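You operate a simulated robot arm through the tools that you are given. There is no shell and no other tool. Be economical: measure what you need, move in short steps, check, and stop when the job is done.

Carry out the task below with a simulated robot arm. There is one attempt and no reset: what you move stays moved.

TASK
Put one of the tablets from the top of the worktop on top of the pink soap.

It is judged by the outcome, as a careful person would: the job done as asked, and still so three seconds after it is handed in. It fails if anything else is knocked over, pushed out of place, dropped, spilled or broken.

THE ROBOT
A 7-joint arm with a two-finger parallel gripper, fixed in place. Base frame: the origin is at the foot of the arm, x ahead of it, y to its left, z up; the work surface is at about z = 0. Lengths are in mm, angles in rad, forces in N, time in s.
With the tool pointing down near the work surface it reaches from about 240 to 620 mm from the base axis. Its first joint turns from -1.152 to 1.152 rad. Payload 2.6 kg.
Tool frame: the origin (TCP) lies between the finger pads and is the grasp point; the fingertips stand 30 mm ahead of it; z points along the fingers, y is the line along which they close. The gripper opens to 94 mm. The fingers are 28 mm wide and 10 mm thick; the gripper's body (50 by 96 mm) begins 55 mm behind the TCP.
Orientation is told as [roll, pitch, yaw] about the base's x, y, z axes, in that order, counted from this pose: with the fingers straight down and closing along the base's y, the tool's x points along the base's -x, its y along +y and its z along -z.

THE INTERFACE
- The arm moves only by the tool jog_arm. Its argument "plan" is a list of rows, each an object (a shift or turn left out is 0, a gripper value left out holds the last) with "travel": the shift along the tool's x, y, z in mm, a list of three; "yaw": the turn about the tool's z in rad. In form: [{"travel": [dx, dy, dz], "yaw": yaw}, ...]. A call has 1 to 12 rows; each row is the pose to reach, as a shift and turn from the pose commanded when the call began, along the tool's axes at that moment. "fingers" is the finger opening in mm, from 0 to 94, set as the call begins (left out, the last holds). A row lasts 0.2 s, in which the tool goes at most 50 mm and 0.15 rad; a call with a longer step from one row to the next is refused whole, and so is a gripper value outside its range. A pose out of reach is approached as far as the arm can. The call stops where the force on the tool passes 40 N (or 10 N more than at its start, if that is more) or the arm is blocked; 0.2 s more then pass. The fingers move at their own pace (about 72 mm/s each) and stop on an object; they squeeze with about 25 N. The grip force told is the motor's: it shows also when the fingers shut on nothing. Time passes only in rows, and 0.2 s behind the last, so rows that repeat a pose let the fingers close. It gives the time, the measured TCP pose, the force on the tool (base axes), the opening and the grip force at its end, in the units of the frame above (readings bear some noise), and new pictures: "views" is both (left out), scene, wrist or none.
- Cameras (640 x 400 px; columns grow to the right, rows downward): "scene" is fixed at [50.2, 468.1, 539.3]; the picture's right is [-0.41, -0.91, 0.00], its down [-0.77, 0.34, -0.54] and it looks along [0.49, -0.22, -0.84] (base axes); focal length 345 px, centre (320, 200). "wrist" rides on the gripper at [-37, 0, -58] in the tool frame; the picture's right is [0.00, -1.00, 0.00], its down [0.97, 0.00, -0.24] and it looks along [0.24, 0.00, 0.97] (tool axes); focal length 218 px, centre (320, 200).
- pixel_to_xyz(camera, pixels): for up to 12 pixels [column, row] of the newest picture of that camera ("zoom" is the newest enlarged one), the place [x, y, z] in the base frame of the surface seen there, good to about 2 mm, but the place of the scene camera against the robot may be out by one fixed shift of up to 12 mm in any direction. No time passes.
- inspect(camera, box): a new picture of the part [left, top, right, bottom] of that camera's present view, enlarged. No time passes.
- hand_in(): hands the job in; it is judged then, once.

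Work in short steps. Measure before you move; look again where a grasp or a placing could have gone wrong, and mend it. You have 60 turns and 120 pictures in all, the two below and enlarged ones among them. Open the gripper and draw the arm clear of the work before you hand the job in, unless the task says otherwise; then end with one line.

The tools are called after "Request:" by a JSON object that holds its "method" and its "body". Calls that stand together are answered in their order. jog_arm: Moves the arm, as the interface text tells. Its arguments: {"type":"object","properties":{"plan":{"type":"array"},"fingers":{"type":"number"},"views":{"type":"string","enum":["both","scene","wrist","none"]}},"required":["plan"]} The other tools are called the same way: pixel_to_xyz (camera, pixels) gives the place of the surface under pixels of a picture; inspect (camera, box) takes an enlarged picture of a part of a camera's view; hand_in () hands the job in.

At the start:

```text
clock: 0.0
tcp_pos: [214.6, 270.3, 238.1]
tcp_rot: [-0.001, 0.0, 0.0]
wrist_force: [0.6, -0.4, -0.1]
finger_gap: 93.9
gripper_force: 0.1
```

scene: 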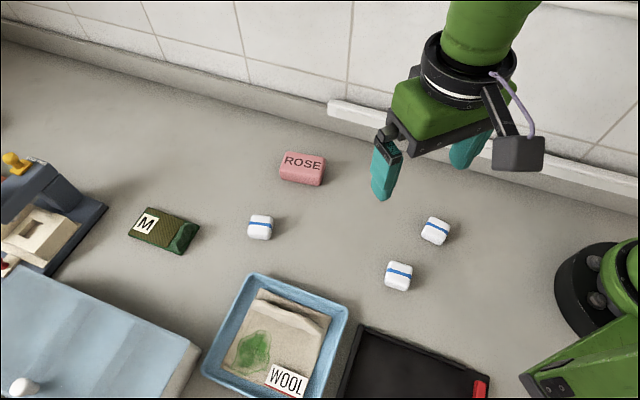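
wrist: 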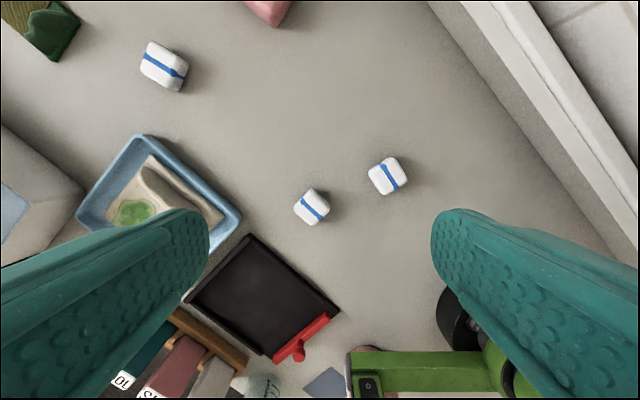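

The picture shows three white tablets (scene about (260,227), (435,231), (398,276)) and the pink soap at (302,168). I measure them in both cameras and look closer.

Request:
{"method": "pixel_to_xyz", "body": {"camera": "scene", "pixels": [[302, 162], [284, 155], [325, 160], [318, 184], [280, 176], [260, 222], [435, 228], [398, 270], [350, 230]]}}

Request:
{"method": "pixel_to_xyz", "body": {"camera": "wrist", "pixels": [[164, 66], [388, 175], [312, 206], [270, 10], [350, 100]]}}

Request:
{"method": "inspect", "body": {"camera": "scene", "box": [220, 130, 480, 300]}}

Request:
{"method": "inspect", "body": {"camera": "wrist", "box": [260, 130, 440, 242]}}

```text
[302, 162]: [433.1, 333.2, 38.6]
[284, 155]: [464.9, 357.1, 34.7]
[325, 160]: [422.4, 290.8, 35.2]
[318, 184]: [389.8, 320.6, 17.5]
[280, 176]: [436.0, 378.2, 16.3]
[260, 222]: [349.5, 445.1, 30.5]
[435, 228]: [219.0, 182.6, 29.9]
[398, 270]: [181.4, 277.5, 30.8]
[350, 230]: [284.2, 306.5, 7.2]
```

```text
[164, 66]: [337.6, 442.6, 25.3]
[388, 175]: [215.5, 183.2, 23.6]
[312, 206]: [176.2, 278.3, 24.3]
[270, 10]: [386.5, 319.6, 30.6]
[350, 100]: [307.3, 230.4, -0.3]
```

```text
2.35 times, centred on (350, 215) of scene
```

zoom: 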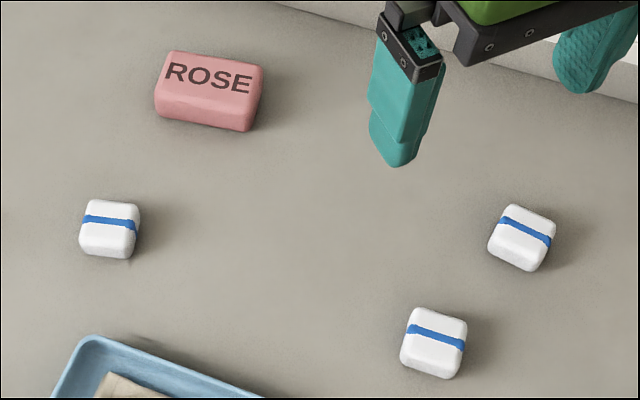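

```text
3.56 times, centred on (350, 186) of wrist
```

zoom: 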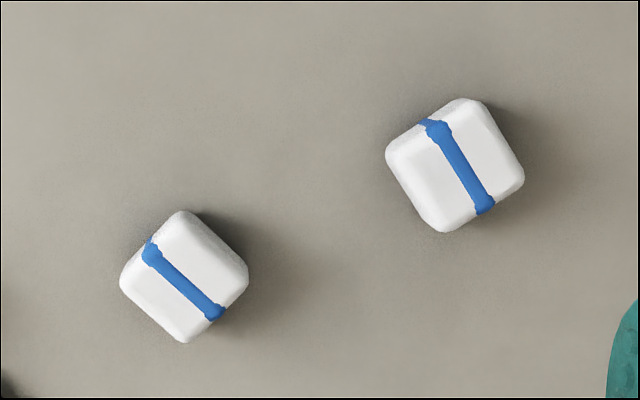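

T3 near (176,278) and T2 near (215,183) are both reachable. I measure their outlines in the zoom to get their orientation and size.

Request:
{"method": "pixel_to_xyz", "body": {"camera": "zoom", "pixels": [[152, 252], [215, 310], [184, 216], [126, 280], [184, 335], [242, 275], [436, 130], [484, 200], [460, 105], [392, 155], [442, 224], [518, 175]]}}

Request:
{"method": "inspect", "body": {"camera": "wrist", "box": [220, 0, 320, 62]}}

```text
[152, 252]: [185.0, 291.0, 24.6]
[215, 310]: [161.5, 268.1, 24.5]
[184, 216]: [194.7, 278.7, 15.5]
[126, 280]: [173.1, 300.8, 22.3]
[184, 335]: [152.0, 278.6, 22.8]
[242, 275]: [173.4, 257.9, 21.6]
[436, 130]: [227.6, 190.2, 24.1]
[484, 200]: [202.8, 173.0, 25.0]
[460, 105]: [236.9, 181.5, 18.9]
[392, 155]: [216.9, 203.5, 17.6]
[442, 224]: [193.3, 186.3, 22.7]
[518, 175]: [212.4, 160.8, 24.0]
```

```text
6.40 times, centred on (270, 31) of wrist
```

zoom: 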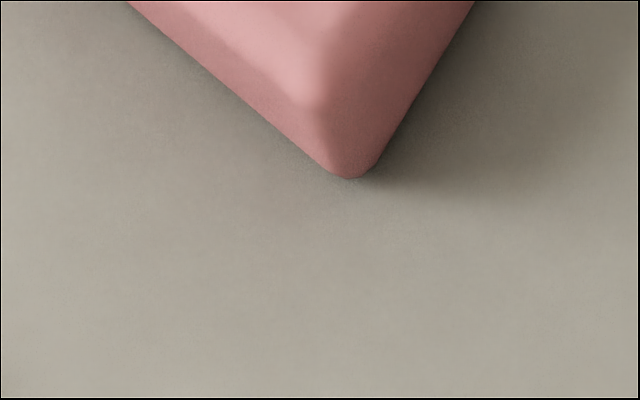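

T2: centre about (215,182), top z≈25, stripe along 35° from x, so closing across it needs yaw ≈ -0.606. I move above it to z≈140 while turning.

Request:
{"method": "jog_arm", "body": {"plan": [{"travel": [0, -18, 20], "yaw": -0.121}, {"travel": [0, -36, 40], "yaw": -0.242}, {"travel": [0, -54, 60], "yaw": -0.363}, {"travel": [0, -71, 80], "yaw": -0.484}, {"travel": [0, -88, 98], "yaw": -0.606}, {"travel": [0, -88, 98], "yaw": -0.606}]}}

```text
clock: 1.4
tcp_pos: [214.9, 183.2, 139.8]
tcp_rot: [0.0, 0.001, 0.608]
wrist_force: [0.1, 0.7, -1.0]
finger_gap: 94.1
gripper_force: 0.0
```

scene: 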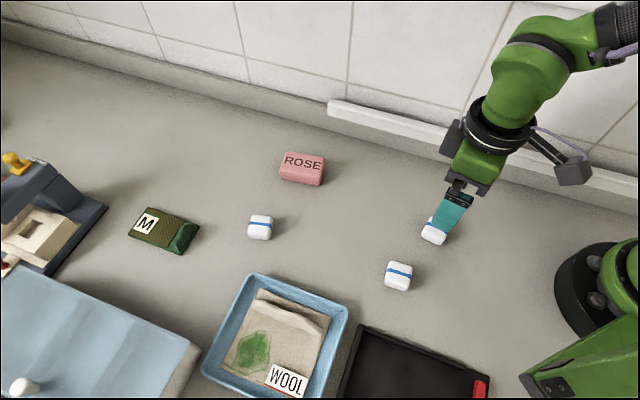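
wrist: 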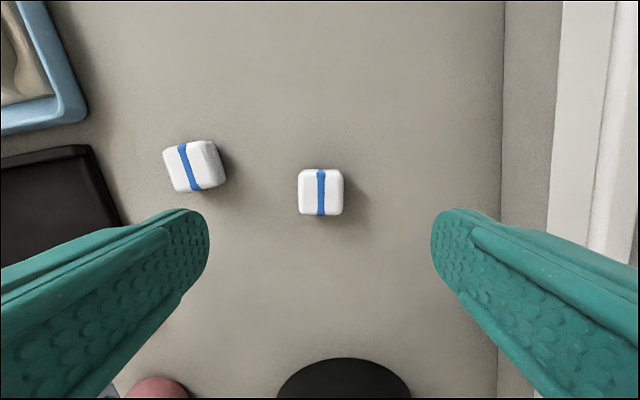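

The tablet is square to the fingers and centred at (321,192). I measure it once more before going down.

Request:
{"method": "pixel_to_xyz", "body": {"camera": "wrist", "pixels": [[321, 175], [321, 210], [303, 192], [339, 192], [321, 192]]}}

```text
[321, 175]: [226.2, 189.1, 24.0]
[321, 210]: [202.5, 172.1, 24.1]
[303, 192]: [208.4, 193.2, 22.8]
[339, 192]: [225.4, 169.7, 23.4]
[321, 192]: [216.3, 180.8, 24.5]
```

Small offset of (+1,-1.5) mm in tool x,y. I narrow the fingers to 65 and descend to TCP z≈35, keeping clear of the neighbouring tablet.

Request:
{"method": "jog_arm", "body": {"plan": [{"travel": [1, -1.5, 30]}, {"travel": [1, -1.5, 60]}, {"travel": [1, -1.5, 85]}, {"travel": [1, -1.5, 105]}, {"travel": [1, -1.5, 105]}], "fingers": 65}}

```text
clock: 2.6
tcp_pos: [214.6, 181.0, 34.8]
tcp_rot: [-0.001, 0.0, 0.606]
wrist_force: [-0.5, 0.6, -1.0]
finger_gap: 65.3
gripper_force: 0.1
```

scene: 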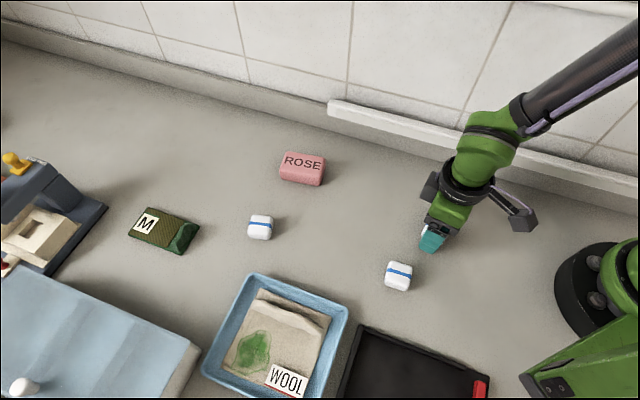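
wrist: 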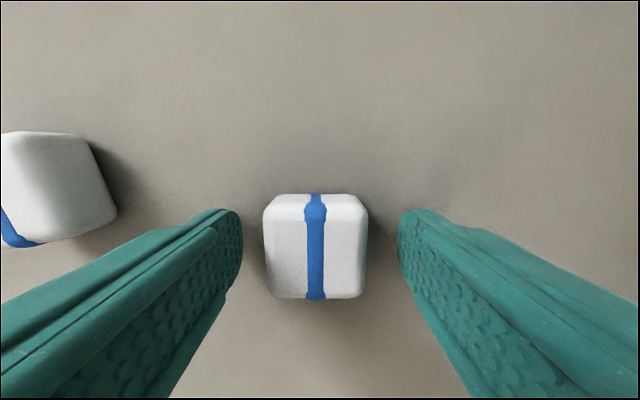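

The tablet lies between the fingers; I close them.

Request:
{"method": "jog_arm", "body": {"plan": [{}, {}, {}, {}], "fingers": 0, "views": "wrist"}}

```text
clock: 3.6
tcp_pos: [215.1, 181.5, 34.8]
tcp_rot: [0.0, 0.0, 0.607]
wrist_force: [-0.8, 0.8, -0.3]
finger_gap: 37.0
gripper_force: 25.4
```

wrist: 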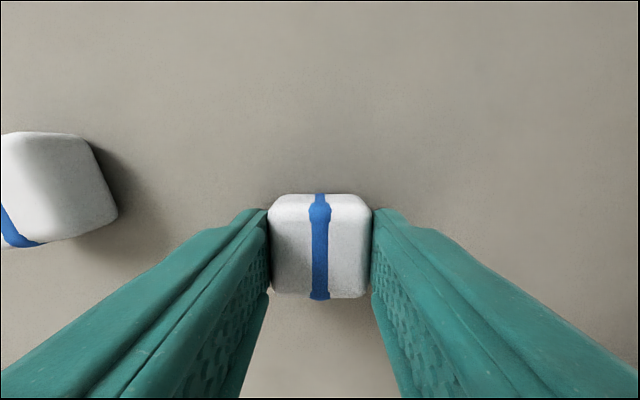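

Gripped at 37 mm. I lift, then carry it towards the soap, stopping short to look with the wrist camera.

Request:
{"method": "jog_arm", "body": {"plan": [{"travel": [0, 0, -20]}, {"travel": [0, 0, -60]}, {"travel": [0, 0, -100]}, {"travel": [-20, 0, -125], "yaw": -0.06}, {"travel": [-55, 1, -125], "yaw": -0.14}, {"travel": [-90, 2, -125], "yaw": -0.24}, {"travel": [-125, 2, -125], "yaw": -0.32}, {"travel": [-154, 2, -125], "yaw": -0.38}, {"travel": [-154, 2, -125], "yaw": -0.38}]}}

```text
clock: 5.6
tcp_pos: [339.1, 271.0, 159.6]
tcp_rot: [0.0, 0.001, 0.988]
wrist_force: [-0.6, -0.1, -1.7]
finger_gap: 37.1
gripper_force: 24.9
```

scene: 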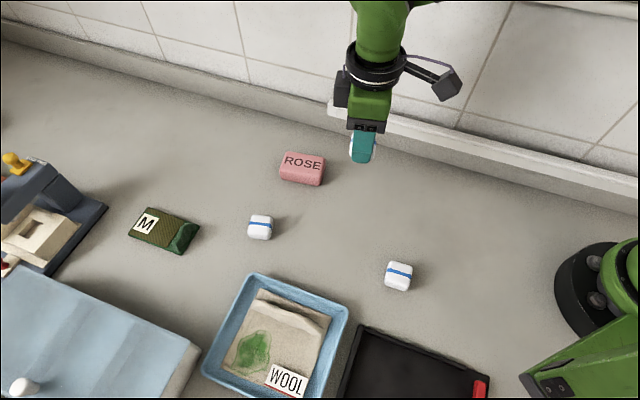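
wrist: 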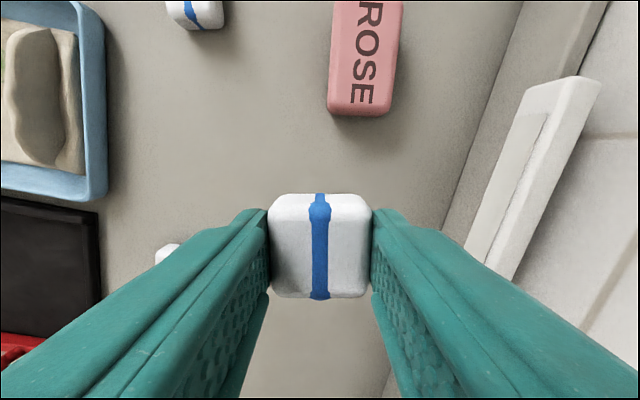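

The soap is visible in the wrist view at (365,55). I measure its top.

Request:
{"method": "pixel_to_xyz", "body": {"camera": "wrist", "pixels": [[334, 96], [386, 98], [330, 110], [391, 112], [336, 5], [401, 5], [365, 5], [363, 40], [361, 80], [369, 2]]}}

Request:
{"method": "pixel_to_xyz", "body": {"camera": "scene", "pixels": [[286, 153], [325, 159], [319, 177], [282, 171], [302, 162], [304, 168]]}}

```text
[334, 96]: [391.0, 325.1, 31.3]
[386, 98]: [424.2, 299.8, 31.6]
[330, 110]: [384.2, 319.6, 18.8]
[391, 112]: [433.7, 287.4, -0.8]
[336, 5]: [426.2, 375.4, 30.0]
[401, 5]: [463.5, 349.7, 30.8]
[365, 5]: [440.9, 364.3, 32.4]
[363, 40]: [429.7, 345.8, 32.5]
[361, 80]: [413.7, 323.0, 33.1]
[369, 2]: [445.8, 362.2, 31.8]
```

```text
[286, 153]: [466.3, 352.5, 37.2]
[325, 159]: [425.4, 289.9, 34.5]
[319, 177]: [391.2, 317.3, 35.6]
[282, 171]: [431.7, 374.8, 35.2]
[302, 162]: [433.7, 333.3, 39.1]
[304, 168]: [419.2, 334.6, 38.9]
```

Soap top centre about (428,338), z≈33, long axis ≈54°, which the tool already matches. I move over it and lower to TCP z≈85.

Request:
{"method": "jog_arm", "body": {"plan": [{"travel": [-35, -12, 0]}, {"travel": [-70, -25, 0]}, {"travel": [-105, -37.4, 0]}, {"travel": [-105, -37.4, 30]}, {"travel": [-105, -37.4, 60]}, {"travel": [-105, -37.4, 75]}, {"travel": [-105, -37.4, 75]}]}}

```text
clock: 7.2
tcp_pos: [429.5, 335.8, 85.3]
tcp_rot: [0.0, 0.0, 0.987]
wrist_force: [0.2, -0.1, -0.3]
finger_gap: 37.0
gripper_force: 25.5
```

scene: 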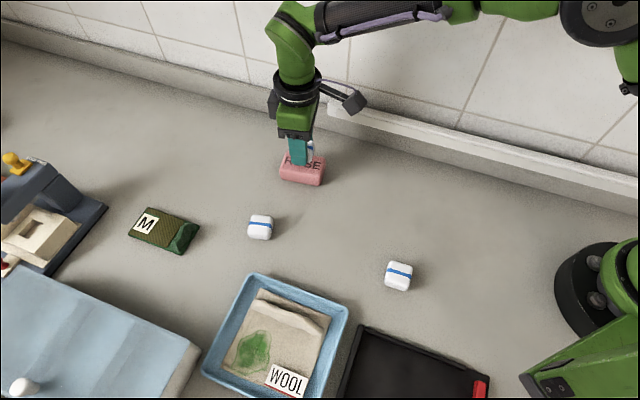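
wrist: 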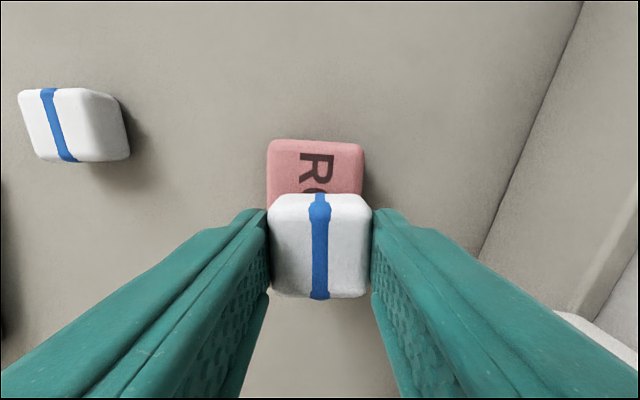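

Soap's far end shows at rows 140-155; I measure its far corners to check the centring.

Request:
{"method": "pixel_to_xyz", "body": {"camera": "wrist", "pixels": [[273, 155], [359, 157], [271, 185], [360, 185], [316, 150], [290, 175], [316, 141]]}}

```text
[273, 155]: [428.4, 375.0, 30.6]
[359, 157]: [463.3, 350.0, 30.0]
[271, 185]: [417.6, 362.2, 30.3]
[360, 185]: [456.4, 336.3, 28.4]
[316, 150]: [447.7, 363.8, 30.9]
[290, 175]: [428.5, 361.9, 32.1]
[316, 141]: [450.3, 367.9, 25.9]
```

Offset of about +3 mm along tool y. I correct it and lower gently until contact near z≈68.

Request:
{"method": "jog_arm", "body": {"plan": [{"travel": [0, 3, 4]}, {"travel": [0, 3, 9]}, {"travel": [0, 3, 13]}, {"travel": [0, 3, 15]}, {"travel": [0, 3, 16]}, {"travel": [0, 3, 16]}]}}

```text
clock: 8.6
tcp_pos: [426.3, 337.7, 69.3]
tcp_rot: [0.0, -0.001, 0.986]
wrist_force: [1.1, -0.9, -0.1]
finger_gap: 36.9
gripper_force: 25.0
```

scene: 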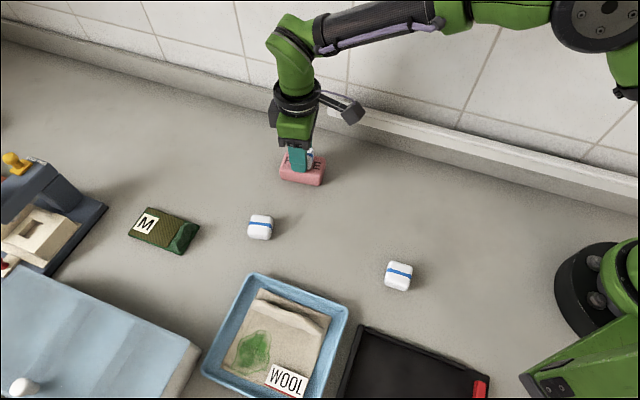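
wrist: 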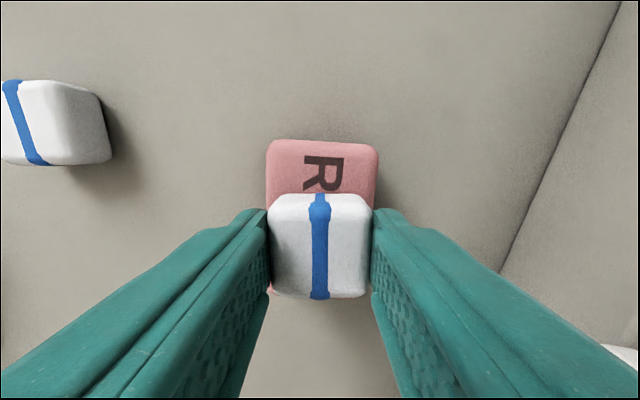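

No contact yet (force near 0). I go down in half-millimetre steps to find the soap.

Request:
{"method": "jog_arm", "body": {"plan": [{"travel": [0, 0, 0.6]}, {"travel": [0, 0, 1.2]}, {"travel": [0, 0, 1.2]}], "views": "none"}}

```text
clock: 9.4
tcp_pos: [426.1, 337.6, 67.8]
tcp_rot: [0.0, 0.0, 0.986]
wrist_force: [-0.8, -0.5, 0.6]
finger_gap: 36.8
gripper_force: 24.9
```

Request:
{"method": "jog_arm", "body": {"plan": [{"travel": [0, 0, 0.5]}, {"travel": [0, 0, 1.0]}, {"travel": [0, 0, 1.0]}], "views": "none"}}

```text
clock: 10.2
tcp_pos: [426.9, 338.5, 66.1]
tcp_rot: [0.001, 0.001, 0.985]
wrist_force: [0.7, 0.0, 0.5]
finger_gap: 36.9
gripper_force: 25.7
```

Request:
{"method": "jog_arm", "body": {"plan": [{"travel": [0, 0, 0.5]}, {"travel": [0, 0, 1.0]}, {"travel": [0, 0, 1.0]}], "views": "none"}}

Request:
{"method": "inspect", "body": {"camera": "scene", "box": [260, 130, 350, 190]}}

```text
clock: 11.0
tcp_pos: [425.4, 338.1, 66.9]
tcp_rot: [0.001, -0.001, 0.986]
wrist_force: [0.2, -0.3, 4.7]
finger_gap: 36.8
gripper_force: 24.7
```

```text
6.67 times, centred on (305, 160) of scene
```

zoom: 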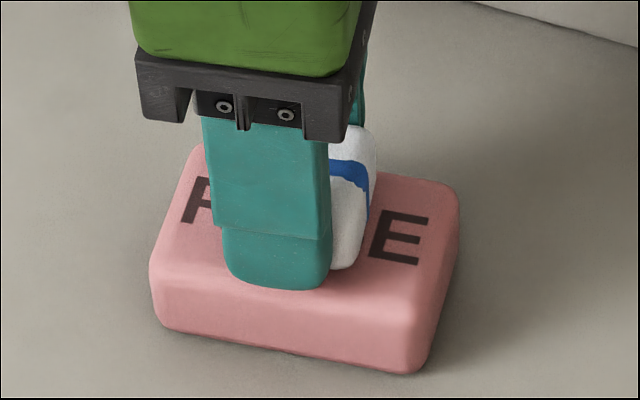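

Upward force of 4.7 N: the tablet rests on the soap. I open the fingers gently to 60.

Request:
{"method": "jog_arm", "body": {"plan": [{}, {}, {}], "fingers": 60}}

```text
clock: 11.8
tcp_pos: [426.6, 338.6, 65.8]
tcp_rot: [-0.001, 0.0, 0.986]
wrist_force: [-0.1, -0.4, -0.2]
finger_gap: 59.9
gripper_force: 0.1
```

scene: 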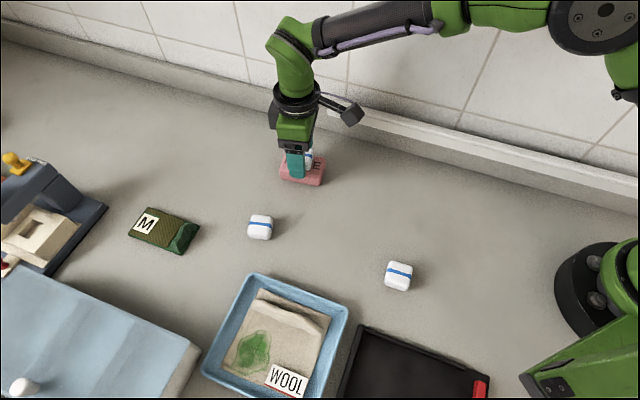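
wrist: 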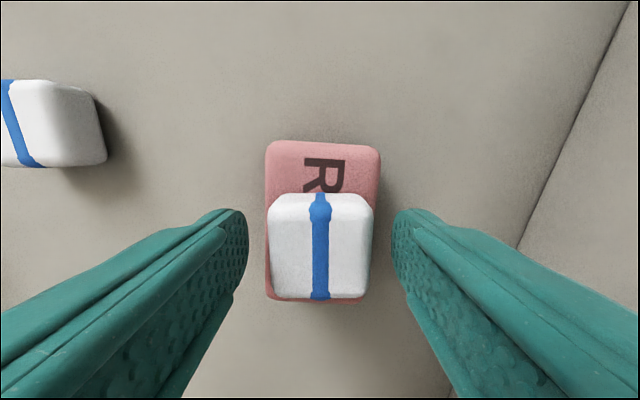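

The tablet is free and sits on the soap. I go straight up, then draw back towards the base.

Request:
{"method": "jog_arm", "body": {"plan": [{"travel": [0, 0, -15]}, {"travel": [0, 0, -45]}, {"travel": [0, 0, -85]}, {"travel": [0, 0, -125]}, {"travel": [40, 0, -140]}, {"travel": [80, 0, -140]}, {"travel": [120, 0, -140]}, {"travel": [120, 0, -140]}]}}

Request:
{"method": "inspect", "body": {"camera": "scene", "box": [250, 120, 355, 190]}}

```text
clock: 13.6
tcp_pos: [360.4, 236.6, 207.1]
tcp_rot: [0.0, 0.0, 0.986]
wrist_force: [-0.1, -0.4, -0.8]
finger_gap: 60.3
gripper_force: 0.0
```

scene: 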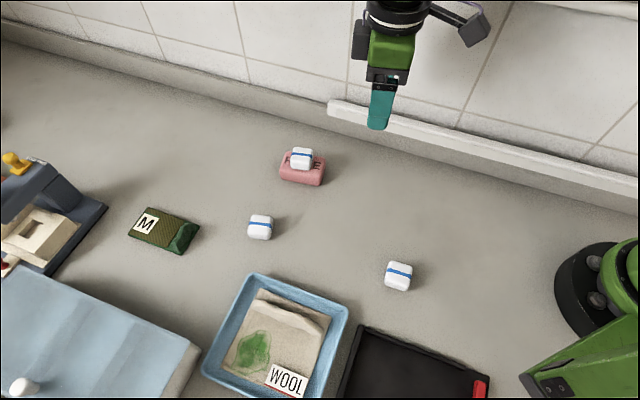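
wrist: 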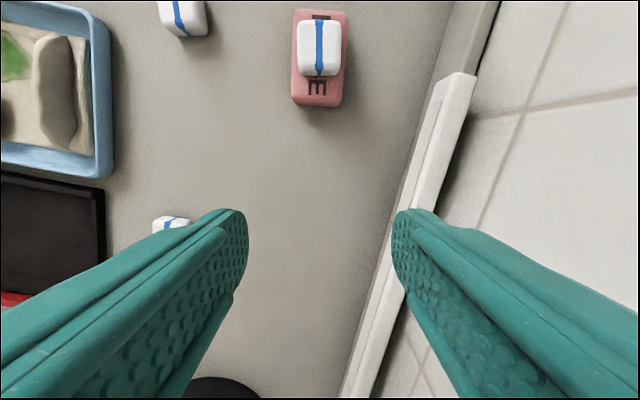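

```text
5.71 times, centred on (302, 155) of scene
```

zoom: 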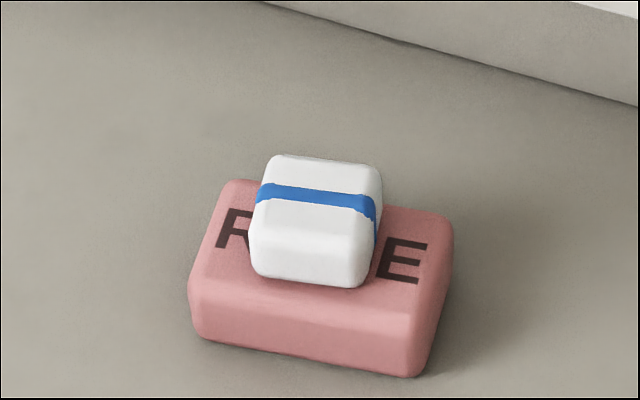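

The tablet rests flat and centred on the soap, and nothing else has moved. The arm is clear, so I hand in.

Request:
{"method": "hand_in", "body": {}}

```text
The job is handed in.
```

One tablet now sits flat and centred on top of the pink soap, nothing else was moved, and the job is handed in with the gripper open and the arm clear.
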